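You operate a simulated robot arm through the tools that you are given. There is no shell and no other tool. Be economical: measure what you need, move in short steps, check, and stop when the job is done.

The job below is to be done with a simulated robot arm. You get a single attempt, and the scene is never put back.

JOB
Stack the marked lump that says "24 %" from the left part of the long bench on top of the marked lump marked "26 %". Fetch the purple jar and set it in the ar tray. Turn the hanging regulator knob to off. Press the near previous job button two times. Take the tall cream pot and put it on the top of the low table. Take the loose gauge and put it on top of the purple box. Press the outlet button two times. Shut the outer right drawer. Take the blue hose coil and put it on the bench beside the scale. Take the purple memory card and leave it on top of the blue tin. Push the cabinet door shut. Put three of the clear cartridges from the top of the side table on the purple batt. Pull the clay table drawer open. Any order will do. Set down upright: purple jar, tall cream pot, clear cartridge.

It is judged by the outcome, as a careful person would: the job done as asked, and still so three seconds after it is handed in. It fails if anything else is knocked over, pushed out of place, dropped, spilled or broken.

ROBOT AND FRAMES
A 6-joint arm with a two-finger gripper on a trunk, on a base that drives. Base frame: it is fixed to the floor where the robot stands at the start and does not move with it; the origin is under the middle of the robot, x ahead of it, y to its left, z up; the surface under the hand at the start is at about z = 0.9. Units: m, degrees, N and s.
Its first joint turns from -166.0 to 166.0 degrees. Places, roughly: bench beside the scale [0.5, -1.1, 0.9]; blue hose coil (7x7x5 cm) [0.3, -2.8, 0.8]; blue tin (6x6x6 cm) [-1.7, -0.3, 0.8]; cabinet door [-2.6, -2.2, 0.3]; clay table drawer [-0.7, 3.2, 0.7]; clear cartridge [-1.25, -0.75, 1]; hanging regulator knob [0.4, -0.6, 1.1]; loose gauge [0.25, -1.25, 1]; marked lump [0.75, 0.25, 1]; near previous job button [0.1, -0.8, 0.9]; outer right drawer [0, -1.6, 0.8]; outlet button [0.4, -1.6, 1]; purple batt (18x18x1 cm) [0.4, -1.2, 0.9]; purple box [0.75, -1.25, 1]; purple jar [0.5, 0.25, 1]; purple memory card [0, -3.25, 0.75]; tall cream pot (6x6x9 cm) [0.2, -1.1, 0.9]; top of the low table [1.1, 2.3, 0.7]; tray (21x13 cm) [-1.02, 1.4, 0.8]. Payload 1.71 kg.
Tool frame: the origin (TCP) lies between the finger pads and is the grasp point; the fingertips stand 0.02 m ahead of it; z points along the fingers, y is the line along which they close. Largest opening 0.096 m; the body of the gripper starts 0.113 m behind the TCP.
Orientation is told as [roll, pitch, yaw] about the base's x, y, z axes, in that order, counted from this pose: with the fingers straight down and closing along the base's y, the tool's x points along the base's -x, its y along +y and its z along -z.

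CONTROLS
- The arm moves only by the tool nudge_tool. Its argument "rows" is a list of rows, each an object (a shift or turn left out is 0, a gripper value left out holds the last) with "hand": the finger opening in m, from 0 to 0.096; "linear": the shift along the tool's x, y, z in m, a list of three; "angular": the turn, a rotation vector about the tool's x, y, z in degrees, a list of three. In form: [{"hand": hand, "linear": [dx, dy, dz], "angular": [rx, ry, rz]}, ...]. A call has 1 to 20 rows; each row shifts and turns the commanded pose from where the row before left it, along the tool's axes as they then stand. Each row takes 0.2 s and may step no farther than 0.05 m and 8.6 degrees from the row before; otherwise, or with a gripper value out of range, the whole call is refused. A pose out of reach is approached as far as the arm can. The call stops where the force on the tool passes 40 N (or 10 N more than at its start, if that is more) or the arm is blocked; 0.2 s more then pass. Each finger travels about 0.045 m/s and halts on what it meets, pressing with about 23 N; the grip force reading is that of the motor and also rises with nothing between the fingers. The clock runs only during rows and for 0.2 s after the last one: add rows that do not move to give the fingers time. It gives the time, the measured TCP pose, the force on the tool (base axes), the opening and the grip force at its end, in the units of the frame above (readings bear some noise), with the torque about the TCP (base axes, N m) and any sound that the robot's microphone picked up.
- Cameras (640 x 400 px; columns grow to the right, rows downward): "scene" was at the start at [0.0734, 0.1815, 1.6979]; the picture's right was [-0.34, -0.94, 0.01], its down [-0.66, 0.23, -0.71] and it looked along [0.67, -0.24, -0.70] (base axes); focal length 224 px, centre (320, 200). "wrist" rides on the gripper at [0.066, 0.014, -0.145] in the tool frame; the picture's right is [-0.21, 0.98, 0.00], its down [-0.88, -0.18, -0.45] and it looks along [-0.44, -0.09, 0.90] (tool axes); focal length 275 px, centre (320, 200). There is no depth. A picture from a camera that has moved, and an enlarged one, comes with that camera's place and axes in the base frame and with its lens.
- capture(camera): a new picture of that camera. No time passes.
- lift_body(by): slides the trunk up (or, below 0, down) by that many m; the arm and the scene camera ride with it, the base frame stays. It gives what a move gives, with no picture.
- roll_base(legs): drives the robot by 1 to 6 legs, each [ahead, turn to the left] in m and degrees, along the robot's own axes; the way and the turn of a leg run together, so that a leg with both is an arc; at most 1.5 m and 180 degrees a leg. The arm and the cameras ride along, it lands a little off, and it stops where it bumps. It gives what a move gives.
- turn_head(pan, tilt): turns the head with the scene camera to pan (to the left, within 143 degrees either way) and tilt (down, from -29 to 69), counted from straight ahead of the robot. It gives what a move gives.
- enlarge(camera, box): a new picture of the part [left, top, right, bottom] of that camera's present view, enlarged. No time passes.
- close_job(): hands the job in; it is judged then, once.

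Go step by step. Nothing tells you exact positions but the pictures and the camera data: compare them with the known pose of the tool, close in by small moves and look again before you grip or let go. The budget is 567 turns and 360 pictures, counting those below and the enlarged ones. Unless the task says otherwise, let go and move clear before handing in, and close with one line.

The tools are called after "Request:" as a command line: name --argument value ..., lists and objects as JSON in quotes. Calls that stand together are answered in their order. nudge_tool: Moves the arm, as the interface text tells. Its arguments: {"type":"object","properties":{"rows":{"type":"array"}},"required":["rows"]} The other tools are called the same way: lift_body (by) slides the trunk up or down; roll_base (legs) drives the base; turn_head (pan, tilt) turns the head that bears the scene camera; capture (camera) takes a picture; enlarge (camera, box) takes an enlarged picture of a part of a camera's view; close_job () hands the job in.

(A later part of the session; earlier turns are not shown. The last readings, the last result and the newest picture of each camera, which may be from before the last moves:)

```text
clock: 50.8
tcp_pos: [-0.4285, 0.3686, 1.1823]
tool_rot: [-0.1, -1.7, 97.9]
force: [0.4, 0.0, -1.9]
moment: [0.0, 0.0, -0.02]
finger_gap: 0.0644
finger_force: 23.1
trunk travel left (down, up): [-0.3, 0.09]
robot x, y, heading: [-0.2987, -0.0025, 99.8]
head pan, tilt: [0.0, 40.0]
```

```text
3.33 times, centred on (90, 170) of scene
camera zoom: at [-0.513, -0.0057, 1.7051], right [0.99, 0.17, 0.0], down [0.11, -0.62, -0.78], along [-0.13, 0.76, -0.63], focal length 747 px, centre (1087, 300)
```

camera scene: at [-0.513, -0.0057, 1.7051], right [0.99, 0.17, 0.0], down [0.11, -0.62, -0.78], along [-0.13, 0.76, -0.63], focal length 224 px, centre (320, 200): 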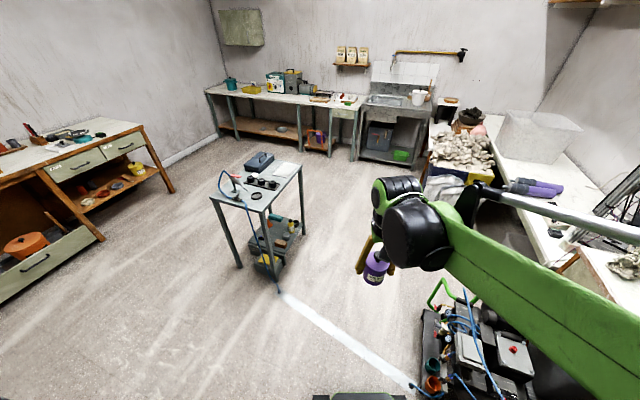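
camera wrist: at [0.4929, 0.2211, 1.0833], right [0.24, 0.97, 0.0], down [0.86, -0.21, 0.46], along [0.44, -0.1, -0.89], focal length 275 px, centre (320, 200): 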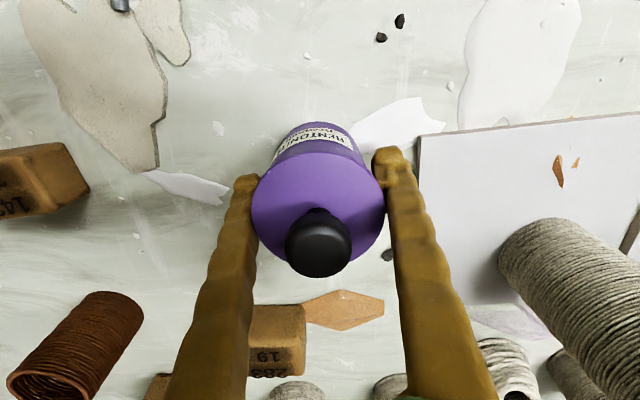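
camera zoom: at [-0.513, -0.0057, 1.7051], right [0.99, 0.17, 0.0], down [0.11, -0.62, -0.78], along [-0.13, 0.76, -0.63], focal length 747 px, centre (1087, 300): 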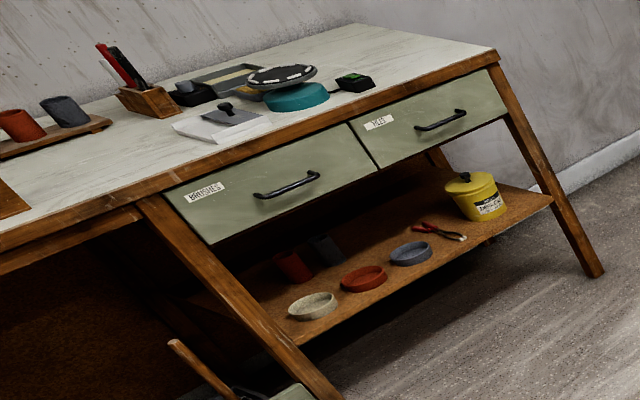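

The tray is at about (-1.02, 1.40) on the cart. I drive to stand beside it.

Request:
roll_base --legs '[[0.85, 0], [0, 33]]'

Request:
turn_head --pan 10 --tilt 50

Request:
capture --camera "scene"

Request:
capture --camera "wrist"

```text
clock: 59.1
tcp_pos: [-0.7474, 1.0602, 1.1854]
tool_rot: [0.0, -2.0, 131.6]
force: [0.3, 1.2, -2.2]
moment: [0.0, 0.0, -0.02]
finger_gap: 0.0643
finger_force: 23.1
trunk travel left (down, up): [-0.3, 0.09]
robot x, y, heading: [-0.4427, 0.828, 133.6]
head pan, tilt: [0.0, 40.0]
```

```text
clock: 59.9
tcp_pos: [-0.7663, 1.0808, 1.1758]
tool_rot: [0.0, -0.8, 131.7]
force: [0.1, 0.2, -1.0]
moment: [0.03, 0.07, -0.01]
finger_gap: 0.0643
finger_force: 23.0
trunk travel left (down, up): [-0.3, 0.09]
robot x, y, heading: [-0.4406, 0.8297, 133.5]
head pan, tilt: [10.0, 50.0]
```

```text
320 pictures are left
camera scene: at [-0.6557, 0.7284, 1.6895], right [0.6, 0.8, 0.0], down [0.62, -0.46, -0.63], along [-0.51, 0.38, -0.78], focal length 224 px, centre (320, 200)
```

scene: 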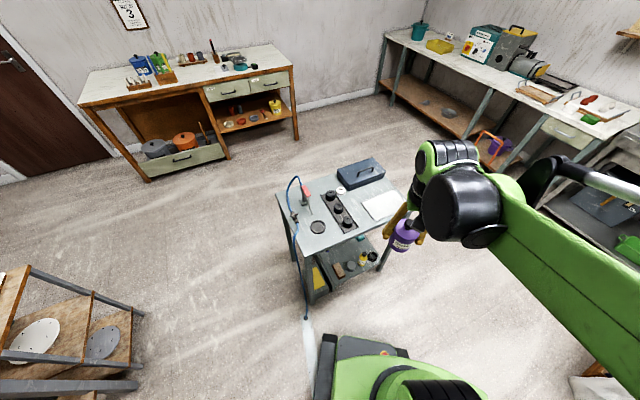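

```text
319 pictures are left
camera wrist: at [-0.7331, 1.0221, 1.3192], right [-0.87, -0.5, 0.0], down [-0.44, 0.77, 0.46], along [-0.23, 0.39, -0.89], focal length 275 px, centre (320, 200)
```

wrist: 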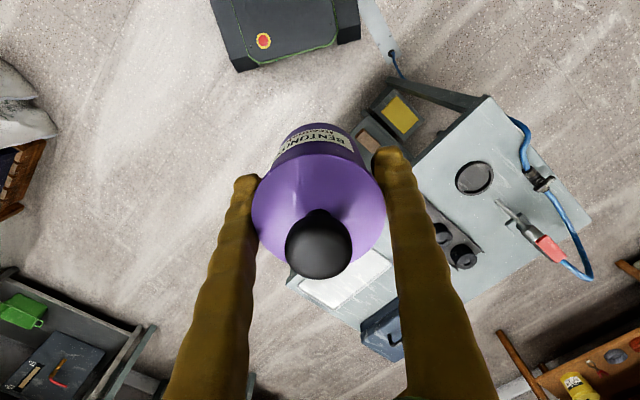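

The tray is a straight reach ahead of the jar. I extend over it and lower partway.

Request:
nudge_tool --rows '[{"linear": [-0.045, -0.002, 0]}, {"linear": [-0.045, -0.002, 0]}, {"linear": [-0.045, -0.002, 0]}, {"linear": [-0.045, -0.002, 0]}, {"linear": [-0.045, -0.002, 0]}, {"linear": [-0.045, -0.002, 0]}, {"linear": [-0.045, -0.002, 0]}, {"linear": [-0.045, -0.002, 0]}, {"linear": [-0.044, -0.002, 0]}, {"linear": [0, 0, 0.05]}, {"linear": [0, 0, 0.05]}, {"linear": [0, 0, 0.05]}, {"linear": [0, 0, 0.05]}, {"linear": [0, 0, 0.04]}, {}]'

Request:
capture --camera "wrist"

Request:
enlarge --camera "scene" --box '[310, 150, 430, 250]'

```text
clock: 63.1
tcp_pos: [-1.0144, 1.3896, 0.9504]
tool_rot: [0.0, -1.5, 131.7]
force: [0.1, 0.2, -1.3]
moment: [-0.04, -0.02, 0.01]
finger_gap: 0.0641
finger_force: 22.7
trunk travel left (down, up): [-0.3, 0.09]
robot x, y, heading: [-0.4461, 0.8318, 133.2]
head pan, tilt: [10.0, 50.0]
```

```text
318 pictures are left
camera wrist: at [-0.9799, 1.3292, 1.0936], right [-0.87, -0.5, 0.01], down [-0.44, 0.77, 0.47], along [-0.23, 0.4, -0.88], focal length 275 px, centre (320, 200)
```

wrist: 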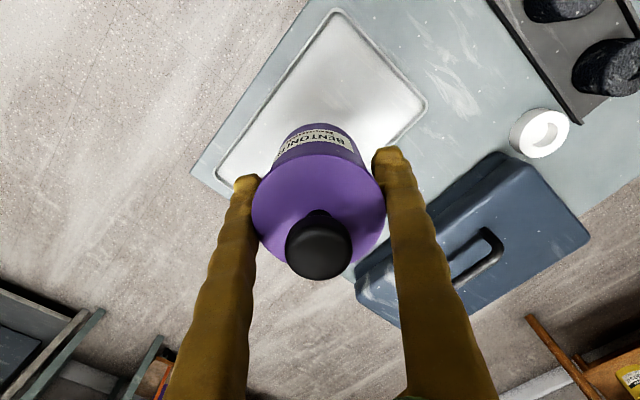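

```text
4.00 times, centred on (370, 200) of scene
camera zoom: at [-0.6567, 0.7294, 1.6894], right [0.6, 0.8, 0.0], down [0.62, -0.47, -0.63], along [-0.51, 0.38, -0.78], focal length 897 px, centre (120, 200)
```

zoom: 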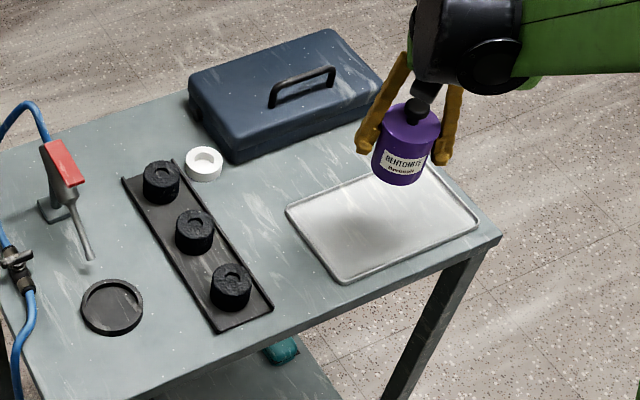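

The jar is centred above the tray. I descend in small steps until it touches.

Request:
nudge_tool --rows '[{"linear": [0, 0, 0.04]}, {"linear": [0, 0, 0.04]}, {"linear": [0, 0, 0.01]}, {}]'

Request:
enlarge --camera "scene" --box '[350, 170, 430, 230]'

```text
clock: 64.1
tcp_pos: [-1.0159, 1.3913, 0.8609]
tool_rot: [-0.1, -1.4, 131.6]
force: [1.0, -0.5, -1.3]
moment: [0.01, 0.02, 0.01]
finger_gap: 0.0646
finger_force: 23.0
trunk travel left (down, up): [-0.3, 0.09]
robot x, y, heading: [-0.4448, 0.8298, 133.3]
head pan, tilt: [10.0, 50.0]
```

```text
6.67 times, centred on (390, 200) of scene
camera zoom: at [-0.6563, 0.729, 1.6894], right [0.6, 0.8, 0.0], down [0.62, -0.47, -0.63], along [-0.51, 0.38, -0.78], focal length 1495 px, centre (-147, 200)
```

zoom: 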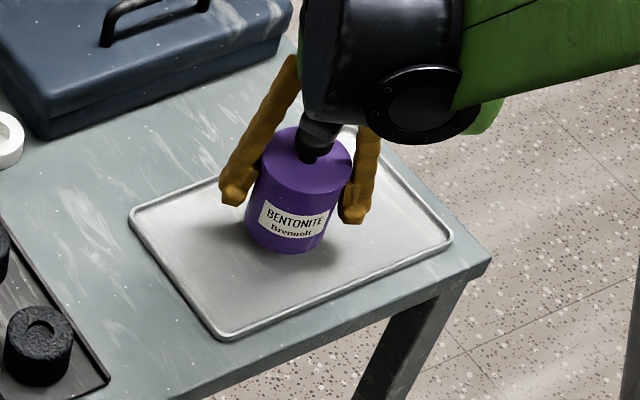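

Request:
nudge_tool --rows '[{"linear": [0, 0, 0.005]}, {"linear": [0, 0, 0.004]}, {}]'

Request:
nudge_tool --rows '[{"linear": [0, 0, 0.004]}, {}]'

Request:
enlarge --camera "scene" --box '[350, 170, 430, 230]'

```text
clock: 64.9
tcp_pos: [-1.0153, 1.39, 0.8514]
tool_rot: [0.0, -1.4, 131.6]
force: [0.1, 0.3, -1.8]
moment: [0.03, -0.01, 0.01]
finger_gap: 0.0644
finger_force: 23.4
trunk travel left (down, up): [-0.3, 0.09]
robot x, y, heading: [-0.4402, 0.8295, 133.4]
head pan, tilt: [10.0, 50.0]
```

```text
clock: 65.5
tcp_pos: [-1.0164, 1.3907, 0.8476]
tool_rot: [0.1, -1.4, 131.6]
force: [-0.2, 0.7, -1.9]
moment: [0.02, 0.0, 0.0]
finger_gap: 0.0644
finger_force: 23.4
trunk travel left (down, up): [-0.3, 0.09]
robot x, y, heading: [-0.439, 0.831, 133.1]
head pan, tilt: [10.0, 50.0]
```

```text
6.67 times, centred on (390, 200) of scene
camera zoom: at [-0.6565, 0.7291, 1.6894], right [0.6, 0.8, 0.0], down [0.62, -0.47, -0.63], along [-0.51, 0.38, -0.78], focal length 1495 px, centre (-147, 200)
```

zoom: 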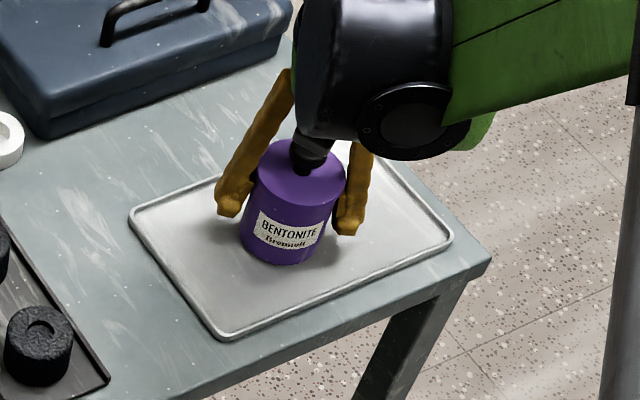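

Request:
nudge_tool --rows '[{"linear": [0, 0, 0.004]}, {}]'

Request:
nudge_tool --rows '[{"linear": [0, 0, 0.004]}, {}]'

```text
clock: 66.1
tcp_pos: [-1.0167, 1.39, 0.8439]
tool_rot: [0.0, -1.5, 131.5]
force: [0.2, -0.2, -1.7]
moment: [-0.01, -0.02, 0.01]
finger_gap: 0.0643
finger_force: 22.3
trunk travel left (down, up): [-0.3, 0.09]
robot x, y, heading: [-0.4436, 0.8291, 133.2]
head pan, tilt: [10.0, 50.0]
```

```text
clock: 66.7
tcp_pos: [-1.0156, 1.3893, 0.8411]
tool_rot: [0.0, -1.5, 131.6]
force: [-8.5, 2.3, 29.2]
moment: [-0.16, -0.18, -0.02]
finger_gap: 0.0645
finger_force: 23.0
trunk travel left (down, up): [-0.3, 0.09]
robot x, y, heading: [-0.4446, 0.834, 133.1]
head pan, tilt: [10.0, 50.0]
```

Contact at z 0.842. I back off 3 mm of load, release and look.

Request:
nudge_tool --rows '[{"linear": [0, 0, -0.002]}, {"hand": 0.085}, {}, {}]'

Request:
nudge_tool --rows '[{"linear": [0, 0, -0.05]}, {"linear": [0, 0, -0.05]}, {"linear": [0, 0, -0.05]}, {"linear": [0, 0, -0.05]}, {"linear": [0, 0, -0.05]}, {"linear": [0.05, 0, 0]}, {"linear": [0.05, 0, 0]}, {"linear": [0.05, 0, 0]}, {"linear": [0.05, 0, 0]}, {"linear": [0.05, 0, 0]}, {"linear": [0.05, 0, 0]}, {"linear": [0.05, 0, 0]}]'

Request:
enlarge --camera "scene" --box '[290, 130, 450, 260]'

```text
clock: 67.7
tcp_pos: [-1.016, 1.3908, 0.8405]
tool_rot: [0.0, -1.4, 131.6]
force: [-0.1, 0.6, 0.1]
moment: [0.01, -0.01, 0.0]
finger_gap: 0.085
finger_force: 0.0
trunk travel left (down, up): [-0.3, 0.09]
robot x, y, heading: [-0.4437, 0.8295, 133.3]
head pan, tilt: [10.0, 50.0]
```

```text
clock: 70.3
tcp_pos: [-0.7759, 1.1244, 1.0824]
tool_rot: [0.0, -1.6, 131.6]
force: [0.2, -0.7, -0.2]
moment: [0.07, 0.08, -0.01]
finger_gap: 0.0847
finger_force: 0.0
trunk travel left (down, up): [-0.3, 0.09]
robot x, y, heading: [-0.4423, 0.8334, 133.5]
head pan, tilt: [10.0, 50.0]
```

```text
3.08 times, centred on (370, 195) of scene
camera zoom: at [-0.6524, 0.7248, 1.6896], right [0.6, 0.8, 0.0], down [0.62, -0.46, -0.63], along [-0.51, 0.38, -0.77], focal length 690 px, centre (166, 215)
```

zoom: 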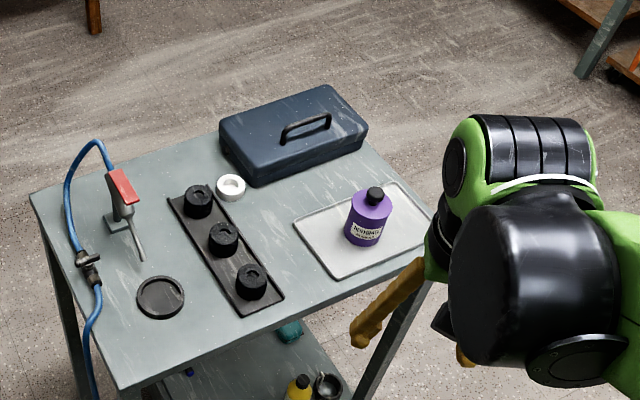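

Jar is upright in the tray. Next is the clay table drawer at about (-0.74, 3.1); I drive there.

Request:
roll_base --legs '[[0, -41], [1.35, 0]]'

Request:
turn_head --pan 15 --tilt 45

Request:
capture --camera "scene"

```text
clock: 82.2
tcp_pos: [-0.5829, 2.6133, 1.0806]
tool_rot: [0.0, -1.3, 91.7]
force: [-0.5, 0.0, 0.0]
moment: [-0.01, 0.0, -0.04]
finger_gap: 0.0849
finger_force: 0.0
trunk travel left (down, up): [-0.3, 0.09]
robot x, y, heading: [-0.5146, 2.1721, 92.9]
head pan, tilt: [10.0, 50.0]
```

```text
clock: 82.9
tcp_pos: [-0.5827, 2.6019, 1.0857]
tool_rot: [0.0, -2.0, 91.6]
force: [0.7, -0.3, -0.6]
moment: [0.0, -0.01, 0.04]
finger_gap: 0.0851
finger_force: 0.1
trunk travel left (down, up): [-0.3, 0.09]
robot x, y, heading: [-0.5184, 2.1707, 93.3]
head pan, tilt: [15.0, 45.0]
```

```text
313 pictures are left
camera scene: at [-0.7513, 2.2152, 1.6969], right [0.95, 0.31, 0.0], down [0.22, -0.68, -0.7], along [-0.22, 0.67, -0.71], focal length 224 px, centre (320, 200)
```

scene: 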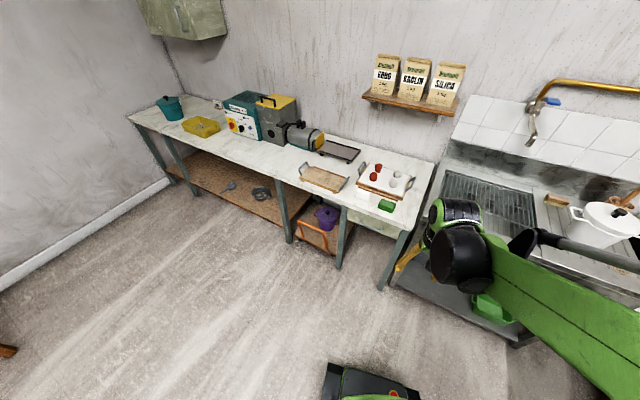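

Request:
enlarge --camera "scene" --box '[320, 180, 440, 260]'

Request:
capture --camera "wrist"

```text
5.00 times, centred on (380, 220) of scene
camera zoom: at [-0.7513, 2.2152, 1.6969], right [0.95, 0.31, 0.0], down [0.22, -0.68, -0.7], along [-0.22, 0.67, -0.71], focal length 1121 px, centre (20, 100)
```

zoom: 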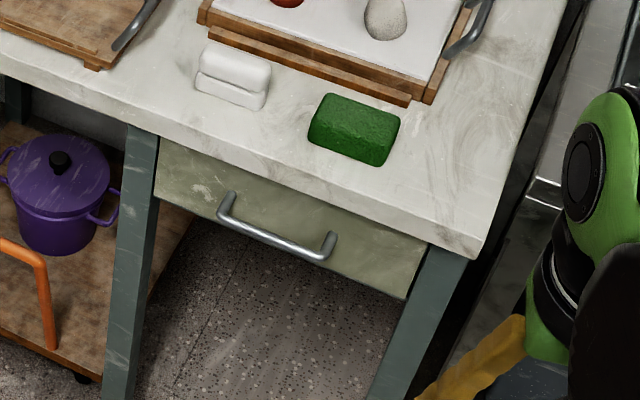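

```text
311 pictures are left
camera wrist: at [-0.595, 2.5312, 1.227], right [-0.98, 0.18, 0.01], down [0.16, 0.87, 0.48], along [0.08, 0.47, -0.88], focal length 275 px, centre (320, 200)
```

wrist: 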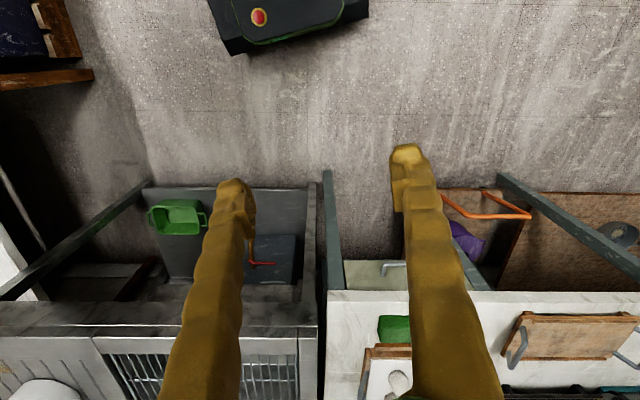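

The drawer's bar handle is at roughly (-0.72, 3.05, 0.70), facing me. I'll point the tool forward with fingers closing vertically.

Request:
nudge_tool --rows '[{"linear": [-0.045, 0.02, 0]}, {"linear": [-0.045, 0.02, 0]}, {"linear": [-0.045, 0.02, 0]}, {"linear": [-0.045, 0.02, 0]}, {"linear": [-0.045, 0.02, 0]}, {"linear": [0, 0.02, 0], "angular": [0, -8.5, 0]}, {"linear": [0, 0.02, 0], "angular": [0, -8.5, 0]}, {"angular": [0, -8.5, 0]}, {"angular": [0, -8.5, 0]}, {"angular": [0, -8.5, 0]}, {"angular": [0, -8.5, 0]}, {"angular": [0, -8.5, 0]}, {"angular": [0, -8.5, 0]}, {"angular": [0, -8.5, 0]}, {"angular": [0, -8.5, 0]}, {"angular": [0, -3, 0]}, {}]'

Request:
capture --camera "scene"

```text
clock: 86.5
tcp_pos: [-0.736, 2.8321, 1.1278]
tool_rot: [155.2, -89.9, -63.7]
force: [0.3, 0.0, -0.4]
moment: [-0.03, 0.02, 0.01]
finger_gap: 0.0849
finger_force: 0.0
out of reach, approached as far as the arm can: row 15, 16
trunk travel left (down, up): [-0.3, 0.09]
robot x, y, heading: [-0.5177, 2.1712, 93.3]
head pan, tilt: [15.0, 45.0]
```

```text
310 pictures are left
camera scene: at [-0.7522, 2.231, 1.6963], right [0.95, 0.31, 0.0], down [0.22, -0.68, -0.7], along [-0.22, 0.66, -0.72], focal length 224 px, centre (320, 200)
```

scene: 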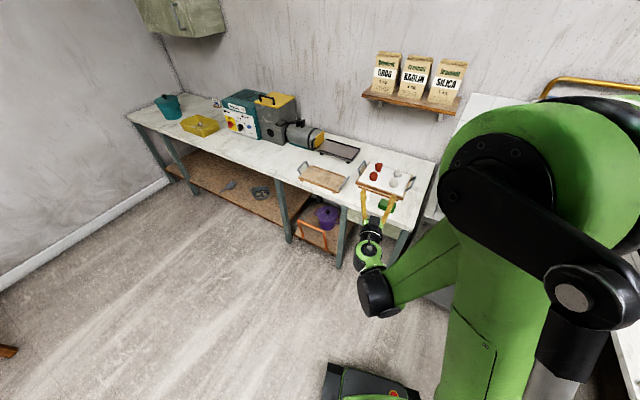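

Request:
nudge_tool --rows '[{"angular": [0, 0, 8.2]}, {"angular": [0, 0, 8.2]}, {"angular": [0, 0, 8.2]}, {"angular": [0, 0, 8.2]}, {"angular": [0, 0, 8.2]}, {"angular": [0, 0, 8.2]}, {"angular": [0, 0, 8.2]}, {"angular": [0, 0, 8.2]}, {"angular": [0, 0, 8.2]}, {"angular": [0, 0, 8.2]}, {"angular": [0, 0, 8]}, {}]'

Request:
lift_body --by -0.28

Request:
capture --camera "scene"

Request:
capture --camera "wrist"

```text
clock: 89.1
tcp_pos: [-0.7257, 2.8317, 1.1174]
tool_rot: [87.0, -1.3, 2.3]
force: [0.2, 0.3, 0.4]
moment: [0.0, 0.0, 0.02]
finger_gap: 0.0849
finger_force: 0.1
out of reach, approached as far as the arm can: row 11
trunk travel left (down, up): [-0.3, 0.09]
robot x, y, heading: [-0.5188, 2.1684, 93.1]
head pan, tilt: [15.0, 45.0]
```

```text
clock: 91.9
tcp_pos: [-0.7266, 2.832, 0.8384]
tool_rot: [87.1, -1.5, 2.3]
force: [-0.1, 0.0, -0.3]
moment: [0.02, 0.01, -0.04]
finger_gap: 0.0852
finger_force: 0.1
trunk travel left (down, up): [-0.02, 0.37]
robot x, y, heading: [-0.5173, 2.1734, 93.6]
head pan, tilt: [15.0, 45.0]
```

```text
309 pictures are left
camera scene: at [-0.7518, 2.2265, 1.4164], right [0.95, 0.31, 0.0], down [0.22, -0.68, -0.7], along [-0.22, 0.66, -0.72], focal length 224 px, centre (320, 200)
```

scene: 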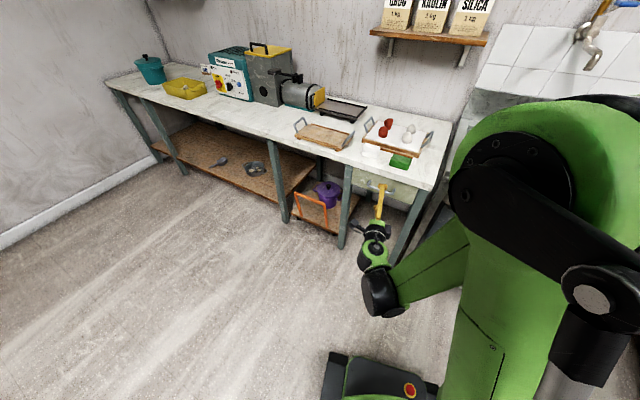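

```text
308 pictures are left
camera wrist: at [-0.7874, 2.6851, 0.8568], right [0.18, 0.06, 0.98], down [0.9, -0.42, -0.14], along [0.4, 0.91, -0.13], focal length 275 px, centre (320, 200)
```

wrist: 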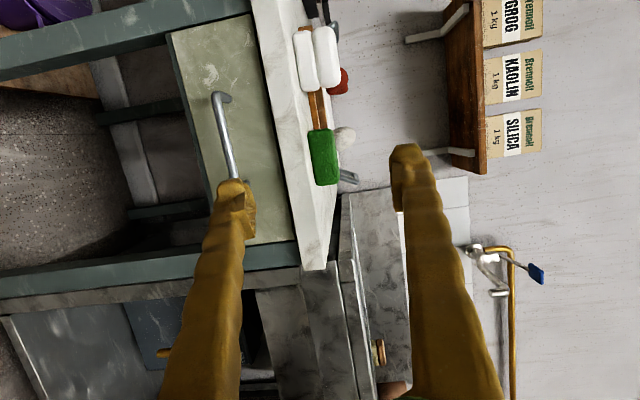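

Tool is now horizontal; the handle sits at z≈0.694. I lower the tool and look again.

Request:
nudge_tool --rows '[{"linear": [0, -0.04, 0]}, {"linear": [0, -0.04, 0]}, {"linear": [0, -0.04, 0]}, {"linear": [0, -0.024, 0]}, {"linear": [0, 0, 0.04]}, {"linear": [0, 0, 0.04]}, {}]'

Request:
capture --camera "wrist"

Request:
enlarge --camera "scene" --box '[320, 140, 440, 260]'

```text
clock: 93.5
tcp_pos: [-0.7593, 2.9641, 0.8002]
tool_rot: [87.0, -1.4, 2.3]
force: [0.5, 0.1, 0.0]
moment: [0.01, 0.03, 0.0]
finger_gap: 0.085
finger_force: 0.2
out of reach, approached as far as the arm can: row 1, 2, 3, 4
trunk travel left (down, up): [-0.02, 0.37]
robot x, y, heading: [-0.5198, 2.1683, 93.6]
head pan, tilt: [15.0, 45.0]
```

```text
307 pictures are left
camera wrist: at [-0.8199, 2.8175, 0.8191], right [0.18, 0.06, 0.98], down [0.9, -0.42, -0.14], along [0.4, 0.91, -0.13], focal length 275 px, centre (320, 200)
```

wrist: 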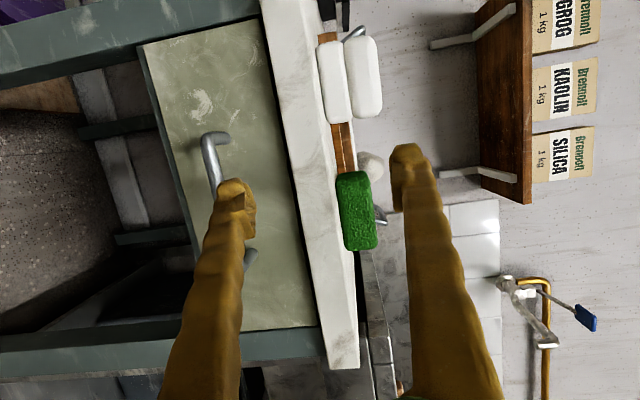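

```text
3.33 times, centred on (380, 200) of scene
camera zoom: at [-0.7519, 2.2265, 1.4163], right [0.95, 0.31, 0.0], down [0.22, -0.68, -0.7], along [-0.22, 0.66, -0.72], focal length 747 px, centre (120, 200)
```

zoom: 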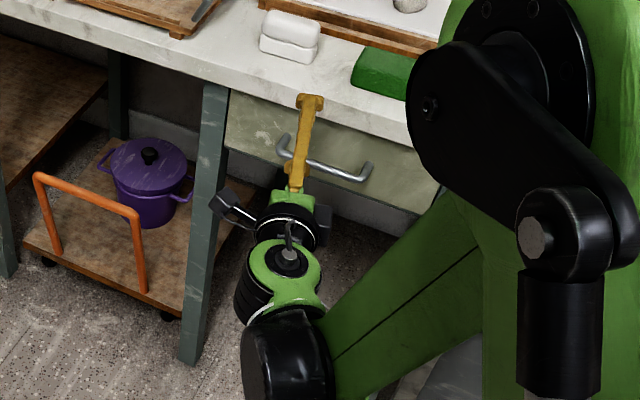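

Straight-horizontal is beyond the arm's downward reach, so I back off and pitch the tool 40° downward, narrowing the fingers.

Request:
nudge_tool --rows '[{"linear": [0, 0, -0.05]}, {"linear": [0, 0, -0.05], "hand": 0.05}, {"angular": [8, 0, 0]}, {"angular": [8, 0, 0]}, {"angular": [8, 0, 0]}, {"angular": [8, 0, 0]}, {"angular": [5, 0, 0]}, {}]'

Request:
capture --camera "wrist"

```text
clock: 95.3
tcp_pos: [-0.7567, 2.8658, 0.8129]
tool_rot: [50.0, -1.5, 2.3]
force: [-0.2, -0.5, -0.1]
moment: [0.0, 0.0, -0.01]
finger_gap: 0.05
finger_force: 0.0
out of reach, approached as far as the arm can: row 2
trunk travel left (down, up): [-0.02, 0.37]
robot x, y, heading: [-0.5169, 2.1671, 93.2]
head pan, tilt: [15.0, 45.0]
```

```text
305 pictures are left
camera wrist: at [-0.821, 2.7616, 0.9135], right [0.16, 0.64, 0.75], down [0.89, -0.42, 0.17], along [0.43, 0.64, -0.63], focal length 275 px, centre (320, 200)
```

wrist: 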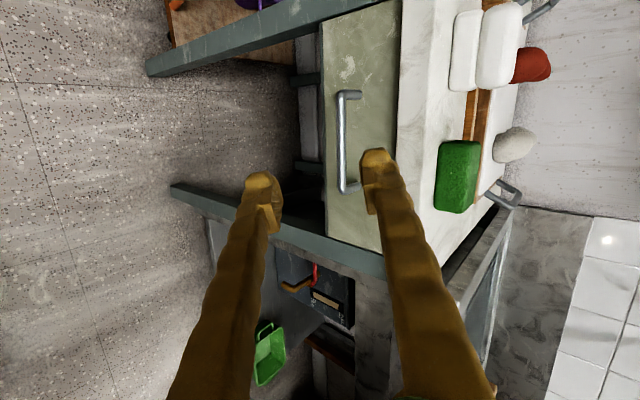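

Request:
nudge_tool --rows '[{"linear": [-0.03, 0.026, 0]}, {"linear": [0, 0, 0.04]}, {"linear": [0, 0, 0.04]}, {"linear": [0, 0, 0.04]}, {}]'

Request:
capture --camera "wrist"

Request:
enlarge --camera "scene" --box '[320, 140, 440, 260]'

```text
clock: 96.5
tcp_pos: [-0.7283, 2.9775, 0.7557]
tool_rot: [50.0, -1.5, 2.4]
force: [0.0, -0.4, -0.1]
moment: [0.03, -0.01, 0.0]
finger_gap: 0.0502
finger_force: 0.0
trunk travel left (down, up): [-0.02, 0.37]
robot x, y, heading: [-0.5153, 2.1701, 93.6]
head pan, tilt: [15.0, 45.0]
```

```text
304 pictures are left
camera wrist: at [-0.7926, 2.8723, 0.8581], right [0.16, 0.64, 0.76], down [0.89, -0.42, 0.17], along [0.43, 0.65, -0.63], focal length 275 px, centre (320, 200)
```

wrist: 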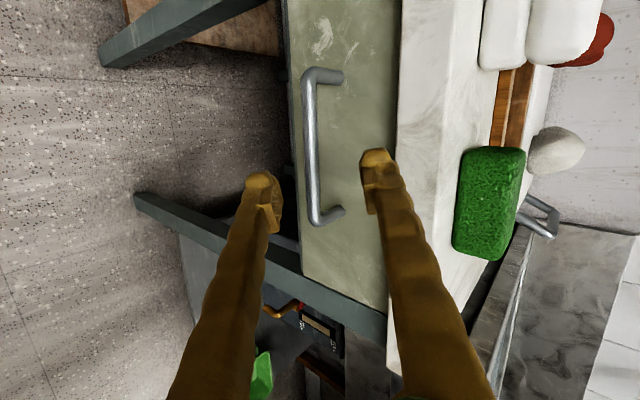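

```text
3.33 times, centred on (380, 200) of scene
camera zoom: at [-0.7519, 2.2267, 1.4163], right [0.95, 0.31, 0.0], down [0.22, -0.68, -0.7], along [-0.22, 0.66, -0.72], focal length 747 px, centre (120, 200)
```

zoom: 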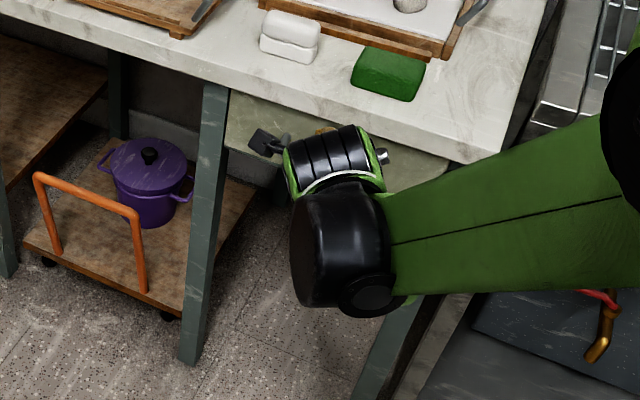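

The bar is ~8 cm ahead along the tool. I narrow the fingers, advance with a small correction and look.

Request:
nudge_tool --rows '[{"linear": [0, -0.006, 0.02], "hand": 0.032}, {"linear": [0, 0, 0.03]}, {"linear": [0, 0, 0.015]}, {"linear": [0, 0, 0.01]}, {}]'

Request:
capture --camera "wrist"

```text
clock: 97.7
tcp_pos: [-0.7305, 3.0296, 0.7035]
tool_rot: [50.0, -1.6, 2.3]
force: [0.5, -0.5, -0.3]
moment: [0.03, 0.01, -0.01]
finger_gap: 0.032
finger_force: 0.0
trunk travel left (down, up): [-0.02, 0.37]
robot x, y, heading: [-0.5147, 2.1725, 93.5]
head pan, tilt: [15.0, 45.0]
```

```text
302 pictures are left
camera wrist: at [-0.7952, 2.9249, 0.8045], right [0.16, 0.64, 0.76], down [0.89, -0.42, 0.17], along [0.43, 0.65, -0.63], focal length 275 px, centre (320, 200)
```

wrist: 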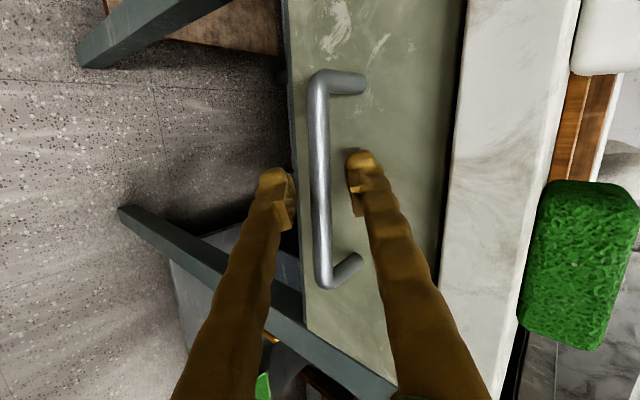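

The bar is between the fingers. I close and pull straight back.

Request:
nudge_tool --rows '[{"linear": [0, 0, 0.004], "hand": 0.0}, {}, {}, {}]'

Request:
nudge_tool --rows '[{"linear": [0.0005, -0.0129, -0.0153]}, {"linear": [0.001, -0.0193, -0.023]}, {"linear": [0.001, -0.0193, -0.023]}, {"linear": [0.001, -0.0193, -0.023]}, {"linear": [0.001, -0.0193, -0.023]}, {}]'

Request:
capture --camera "wrist"

```text
clock: 98.7
tcp_pos: [-0.7304, 3.0339, 0.7002]
tool_rot: [50.0, -1.3, 2.3]
force: [0.4, -7.0, -3.1]
moment: [0.18, 0.63, -0.52]
finger_gap: 0.0095
finger_force: 34.9
trunk travel left (down, up): [-0.02, 0.37]
robot x, y, heading: [-0.5164, 2.1703, 93.6]
head pan, tilt: [15.0, 45.0]
```

```text
clock: 99.3
tcp_pos: [-0.7332, 2.9876, 0.7106]
tool_rot: [50.7, -1.1, 2.4]
force: [-6.0, 1.7, -55.0]
moment: [-0.03, 0.76, -0.09]
finger_gap: 0.0115
finger_force: 34.9
trunk travel left (down, up): [-0.02, 0.37]
robot x, y, heading: [-0.5176, 2.1707, 93.2]
head pan, tilt: [15.0, 45.0]
stopped in row 2: the force on the tool passed its limit at 56 N (the readings are from after the stop); the commanded pose is now the measured one
```

```text
301 pictures are left
camera wrist: at [-0.7974, 2.881, 0.811], right [0.16, 0.63, 0.76], down [0.89, -0.42, 0.16], along [0.42, 0.65, -0.63], focal length 275 px, centre (320, 200)
```

wrist: 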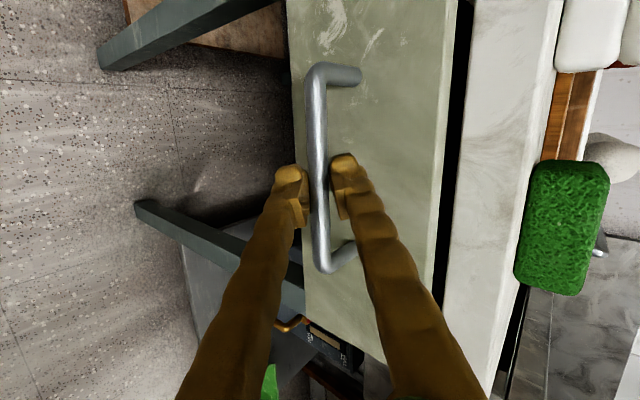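

The drawer moves (4–5 cm out) but I pulled slightly upward. I continue with smaller steps and a downward correction.

Request:
nudge_tool --rows '[{"linear": [0, -0.0061, 0.0051]}, {}]'

Request:
nudge_tool --rows '[{"linear": [0.0005, -0.0097, -0.0115]}, {"linear": [0.0005, -0.0097, -0.0115]}, {"linear": [0.0005, -0.0097, -0.0115]}, {"linear": [0.0005, -0.0097, -0.0115]}, {}]'

```text
clock: 99.9
tcp_pos: [-0.7321, 2.9859, 0.7098]
tool_rot: [51.2, -1.3, 2.6]
force: [-15.5, 4.2, 28.7]
moment: [0.36, 0.65, -0.36]
finger_gap: 0.0115
finger_force: 34.9
trunk travel left (down, up): [-0.02, 0.37]
robot x, y, heading: [-0.5174, 2.1723, 93.4]
head pan, tilt: [15.0, 45.0]
```

```text
clock: 101.1
tcp_pos: [-0.7324, 2.9264, 0.7048]
tool_rot: [50.8, -1.2, 2.5]
force: [-35.1, 6.4, 6.6]
moment: [0.12, 0.62, -0.46]
finger_gap: 0.01
finger_force: 34.9
trunk travel left (down, up): [-0.02, 0.37]
robot x, y, heading: [-0.5161, 2.1706, 93.4]
head pan, tilt: [15.0, 45.0]
```

Request:
nudge_tool --rows '[{"linear": [0.003, -0.0097, -0.0115]}, {"linear": [0.002, -0.0097, -0.0115]}, {"linear": [0.002, -0.0097, -0.0115]}, {"linear": [0.001, -0.0097, -0.0115]}, {"linear": [0.001, -0.0097, -0.0115]}, {}]'

Request:
capture --camera "scene"

```text
clock: 102.5
tcp_pos: [-0.7372, 2.8504, 0.704]
tool_rot: [51.0, -1.2, 2.5]
force: [-34.9, 6.6, 12.9]
moment: [0.12, 0.55, -0.49]
finger_gap: 0.0097
finger_force: 35.1
trunk travel left (down, up): [-0.02, 0.37]
robot x, y, heading: [-0.5183, 2.1704, 93.3]
head pan, tilt: [15.0, 45.0]
```

```text
300 pictures are left
camera scene: at [-0.7533, 2.2261, 1.4162], right [0.95, 0.31, 0.0], down [0.22, -0.68, -0.7], along [-0.22, 0.66, -0.72], focal length 224 px, centre (320, 200)
```

scene: 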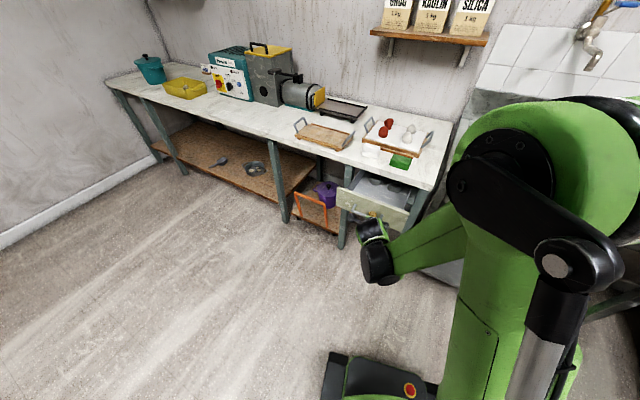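

Open by about 19 cm; I pull a bit further until it resists.

Request:
nudge_tool --rows '[{"linear": [0.003, -0.0097, -0.0115]}, {"linear": [0.002, -0.0097, -0.0115]}, {"linear": [0.002, -0.0097, -0.0115]}, {"linear": [0.001, -0.0097, -0.0115]}, {}]'

Request:
enlarge --camera "scene" --box '[300, 140, 440, 260]'

```text
clock: 103.7
tcp_pos: [-0.7443, 2.7911, 0.7022]
tool_rot: [50.9, -1.2, 2.4]
force: [-32.8, 6.9, 9.8]
moment: [0.06, 0.62, -0.52]
finger_gap: 0.0094
finger_force: 35.2
trunk travel left (down, up): [-0.02, 0.37]
robot x, y, heading: [-0.5148, 2.1713, 93.5]
head pan, tilt: [15.0, 45.0]
```

```text
3.33 times, centred on (370, 200) of scene
camera zoom: at [-0.7533, 2.2263, 1.4161], right [0.95, 0.31, 0.0], down [0.22, -0.68, -0.7], along [-0.22, 0.66, -0.72], focal length 747 px, centre (153, 200)
```

zoom: 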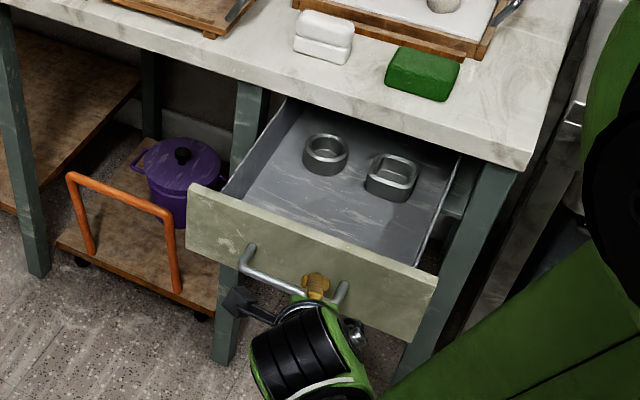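

The drawer is well open. I release and back the hand away, then restore the downward tool and trunk height.

Request:
nudge_tool --rows '[{"hand": 0.045}, {}, {}, {"linear": [0, 0, -0.04]}, {"linear": [0, 0, -0.04]}, {"linear": [0, 0, -0.04]}, {}]'

Request:
lift_body --by 0.28

Request:
nudge_tool --rows '[{"angular": [8.4, 0, 0]}, {"angular": [8.4, 0, 0]}, {"angular": [8.4, 0, 0]}, {"angular": [8.4, 0, 0]}, {"angular": [8.4, 0, 0]}, {"angular": [8.4, 0, 0]}, {}]'

Request:
capture --camera "scene"

```text
clock: 105.3
tcp_pos: [-0.7403, 2.6968, 0.7778]
tool_rot: [51.0, -1.2, 2.5]
force: [0.0, 0.0, 0.5]
moment: [0.03, 0.0, -0.03]
finger_gap: 0.0448
finger_force: 0.0
trunk travel left (down, up): [-0.02, 0.37]
robot x, y, heading: [-0.5142, 2.1674, 93.3]
head pan, tilt: [15.0, 45.0]
```

```text
clock: 108.1
tcp_pos: [-0.7415, 2.6983, 1.0567]
tool_rot: [50.9, -1.3, 2.6]
force: [0.1, 0.5, 0.8]
moment: [0.04, 0.03, 0.01]
finger_gap: 0.045
finger_force: 0.1
trunk travel left (down, up): [-0.3, 0.09]
robot x, y, heading: [-0.513, 2.1686, 93.2]
head pan, tilt: [15.0, 45.0]
```

```text
clock: 109.7
tcp_pos: [-0.74, 2.6975, 1.0565]
tool_rot: [0.3, -1.2, 2.4]
force: [0.0, 0.6, 0.6]
moment: [-0.04, 0.01, 0.01]
finger_gap: 0.0447
finger_force: 0.2
trunk travel left (down, up): [-0.3, 0.09]
robot x, y, heading: [-0.5172, 2.1684, 93.5]
head pan, tilt: [15.0, 45.0]
```

```text
298 pictures are left
camera scene: at [-0.7524, 2.2315, 1.6962], right [0.95, 0.31, 0.0], down [0.22, -0.68, -0.7], along [-0.22, 0.66, -0.72], focal length 224 px, centre (320, 200)
```

scene: 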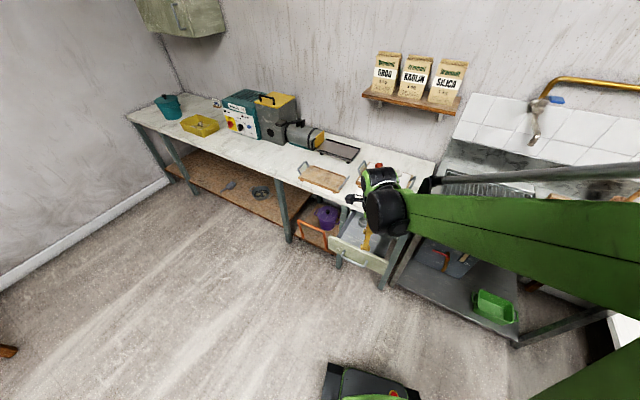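

Now I square the tool up, retract the arm, and drive down the room toward the scale bench.

Request:
nudge_tool --rows '[{"linear": [-0.03, -0.02, -0.02], "angular": [0, 0, -8.3]}, {"angular": [0, 0, -8.3]}, {"angular": [0, 0, -8.3]}, {"angular": [0, 0, -8.3]}, {"angular": [0, 0, -8.3]}, {"angular": [0, 0, -8.3]}, {"angular": [0, 0, -8.3]}, {"angular": [0, 0, -8.3]}, {"angular": [0, 0, -8.3]}, {"angular": [0, 0, -8.3]}, {"angular": [0, 0, -8.3]}, {"linear": [0.03, -0.03, -0.02]}, {"linear": [0.03, -0.03, -0.02]}, {"linear": [0.03, -0.03, -0.02]}, {"linear": [0.03, -0.03, -0.02]}, {}]'

Request:
roll_base --legs '[[0, 176], [1.5, 0], [1.3, 0]]'

Request:
turn_head --pan 45 --tilt 40

Request:
capture --camera "scene"

Request:
turn_head --pan -20 --tilt 40

Request:
capture --camera "scene"

```text
clock: 113.1
tcp_pos: [-0.5856, 2.5698, 1.1573]
tool_rot: [-1.2, -0.4, 93.8]
force: [-0.4, 0.3, 0.1]
moment: [-0.04, 0.02, 0.03]
finger_gap: 0.0448
finger_force: 0.0
trunk travel left (down, up): [-0.3, 0.09]
robot x, y, heading: [-0.515, 2.1678, 93.2]
head pan, tilt: [15.0, 45.0]
```

```text
clock: 142.9
tcp_pos: [-0.4199, -1.0094, 1.1581]
tool_rot: [-1.2, -0.5, -88.1]
force: [0.3, -0.6, -0.5]
moment: [-0.01, -0.03, 0.0]
finger_gap: 0.0447
finger_force: 0.0
trunk travel left (down, up): [-0.3, 0.09]
robot x, y, heading: [-0.4775, -0.6124, -88.5]
head pan, tilt: [15.0, 45.0]
```

```text
clock: 143.9
tcp_pos: [-0.4211, -1.0002, 1.1609]
tool_rot: [-1.1, -1.0, -88.0]
force: [-1.0, 0.6, 0.6]
moment: [0.0, -0.01, 0.0]
finger_gap: 0.0451
finger_force: 0.1
trunk travel left (down, up): [-0.3, 0.09]
robot x, y, heading: [-0.4772, -0.6122, -88.8]
head pan, tilt: [45.0, 40.0]
```

```text
297 pictures are left
camera scene: at [-0.2061, -0.6292, 1.7046], right [-0.69, -0.73, 0.0], down [-0.47, 0.44, -0.77], along [0.56, -0.53, -0.64], focal length 224 px, centre (320, 200)
```

scene: 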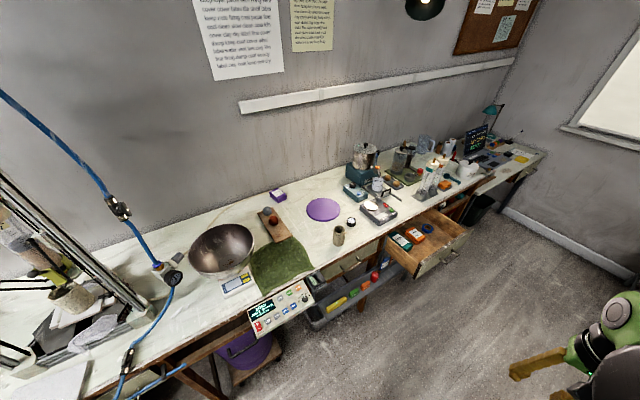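

```text
clock: 145.2
tcp_pos: [-0.4195, -1.0139, 1.1574]
tool_rot: [-1.2, -0.4, -88.1]
force: [-0.2, -2.3, 0.6]
moment: [0.44, 0.05, 0.02]
finger_gap: 0.045
finger_force: 0.1
trunk travel left (down, up): [-0.3, 0.09]
robot x, y, heading: [-0.4803, -0.6102, -88.6]
head pan, tilt: [-20.0, 40.0]
```

```text
296 pictures are left
camera scene: at [-0.2937, -0.6928, 1.703], right [-0.95, 0.32, 0.01], down [0.2, 0.63, -0.75], along [-0.24, -0.71, -0.66], focal length 224 px, centre (320, 200)
```

scene: 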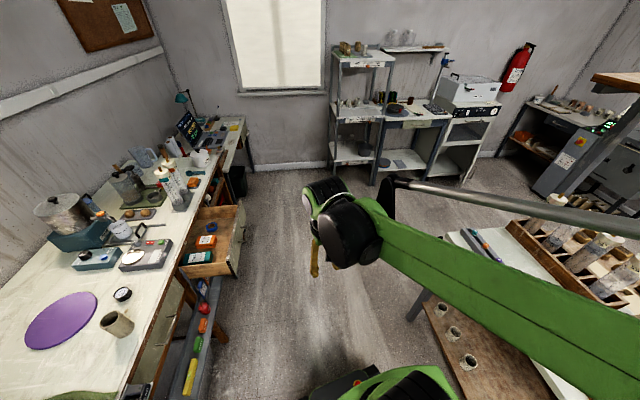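

I can see the whole scale bench. I zoom in on it for details.

Request:
turn_head --pan 45 --tilt 40

Request:
enlarge --camera "scene" --box '[230, 180, 410, 340]'

Request:
enlarge --camera "scene" --box '[330, 120, 550, 280]'

Request:
enlarge --camera "scene" --box '[0, 180, 320, 400]'

```text
clock: 146.6
tcp_pos: [-0.4208, -0.976, 1.1682]
tool_rot: [-1.1, -2.0, -88.0]
force: [0.2, 0.0, -0.5]
moment: [0.04, 0.0, 0.01]
finger_gap: 0.0449
finger_force: 0.1
trunk travel left (down, up): [-0.3, 0.09]
robot x, y, heading: [-0.4783, -0.6089, -88.7]
head pan, tilt: [45.0, 40.0]
```

```text
2.50 times, centred on (320, 260) of scene
camera zoom: at [-0.2065, -0.617, 1.7047], right [-0.69, -0.72, 0.01], down [-0.47, 0.43, -0.77], along [0.56, -0.53, -0.64], focal length 561 px, centre (320, 50)
```

zoom: 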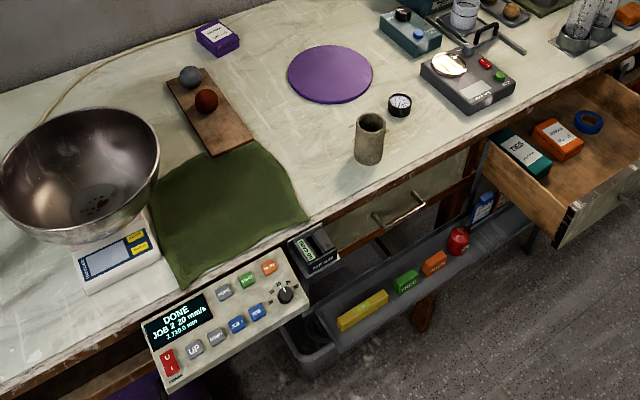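

```text
2.50 times, centred on (440, 200) of scene
camera zoom: at [-0.2065, -0.617, 1.7047], right [-0.69, -0.72, 0.01], down [-0.47, 0.43, -0.77], along [0.56, -0.53, -0.64], focal length 561 px, centre (20, 200)
```

zoom: 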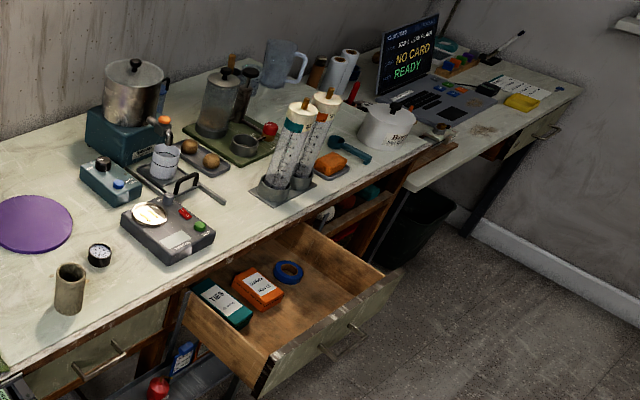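

```text
1.82 times, centred on (160, 290) of scene
camera zoom: at [-0.2065, -0.617, 1.7047], right [-0.69, -0.72, 0.01], down [-0.47, 0.43, -0.77], along [0.56, -0.53, -0.64], focal length 408 px, centre (611, 36)
```

zoom: 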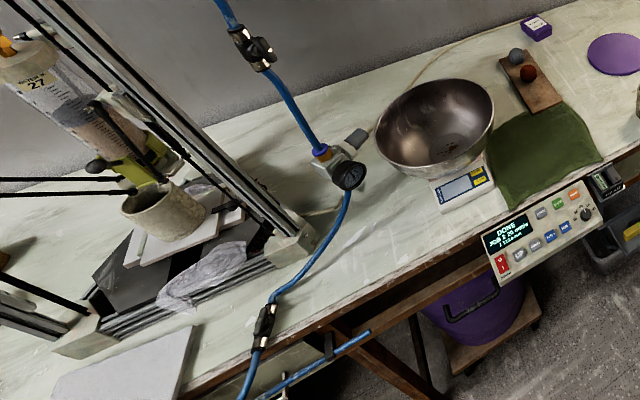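

The outer right drawer hangs open, its front near (-0.13, -1.54). I'll drive to stand in front of it and close it first.

Request:
roll_base --legs '[[0, -10], [0.68, 0], [0, 87]]'

Request:
turn_head --pan -15 --tilt 50

Request:
capture --camera "scene"

Request:
capture --camera "wrist"

```text
clock: 158.2
tcp_pos: [-0.2061, -1.3232, 1.1657]
tool_rot: [-1.3, -1.8, -11.8]
force: [-0.9, -0.2, 0.1]
moment: [0.0, -0.06, 0.0]
finger_gap: 0.0449
finger_force: 0.0
trunk travel left (down, up): [-0.3, 0.09]
robot x, y, heading: [-0.5812, -1.2935, -12.6]
head pan, tilt: [45.0, 40.0]
```

```text
clock: 159.5
tcp_pos: [-0.2273, -1.3182, 1.1714]
tool_rot: [-1.1, -2.9, -11.9]
force: [-0.5, 0.3, 0.0]
moment: [-0.03, -0.05, 0.02]
finger_gap: 0.0449
finger_force: 0.1
trunk travel left (down, up): [-0.3, 0.09]
robot x, y, heading: [-0.5826, -1.2908, -12.3]
head pan, tilt: [-15.0, 50.0]
```

```text
292 pictures are left
camera scene: at [-0.5249, -1.1084, 1.6909], right [-0.46, -0.89, 0.0], down [-0.67, 0.35, -0.65], along [0.58, -0.3, -0.76], focal length 224 px, centre (320, 200)
```

scene: 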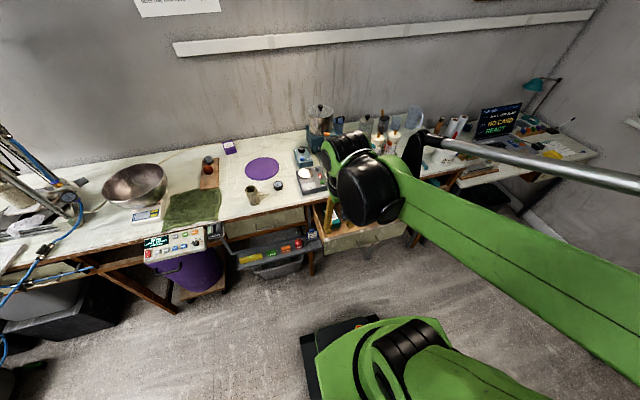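

```text
291 pictures are left
camera wrist: at [-0.2966, -1.2864, 1.3129], right [0.4, 0.91, -0.01], down [0.8, -0.35, 0.49], along [0.45, -0.21, -0.87], focal length 275 px, centre (320, 200)
```

wrist: 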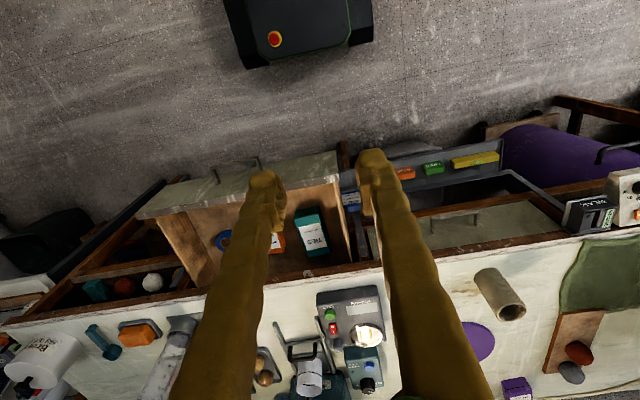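

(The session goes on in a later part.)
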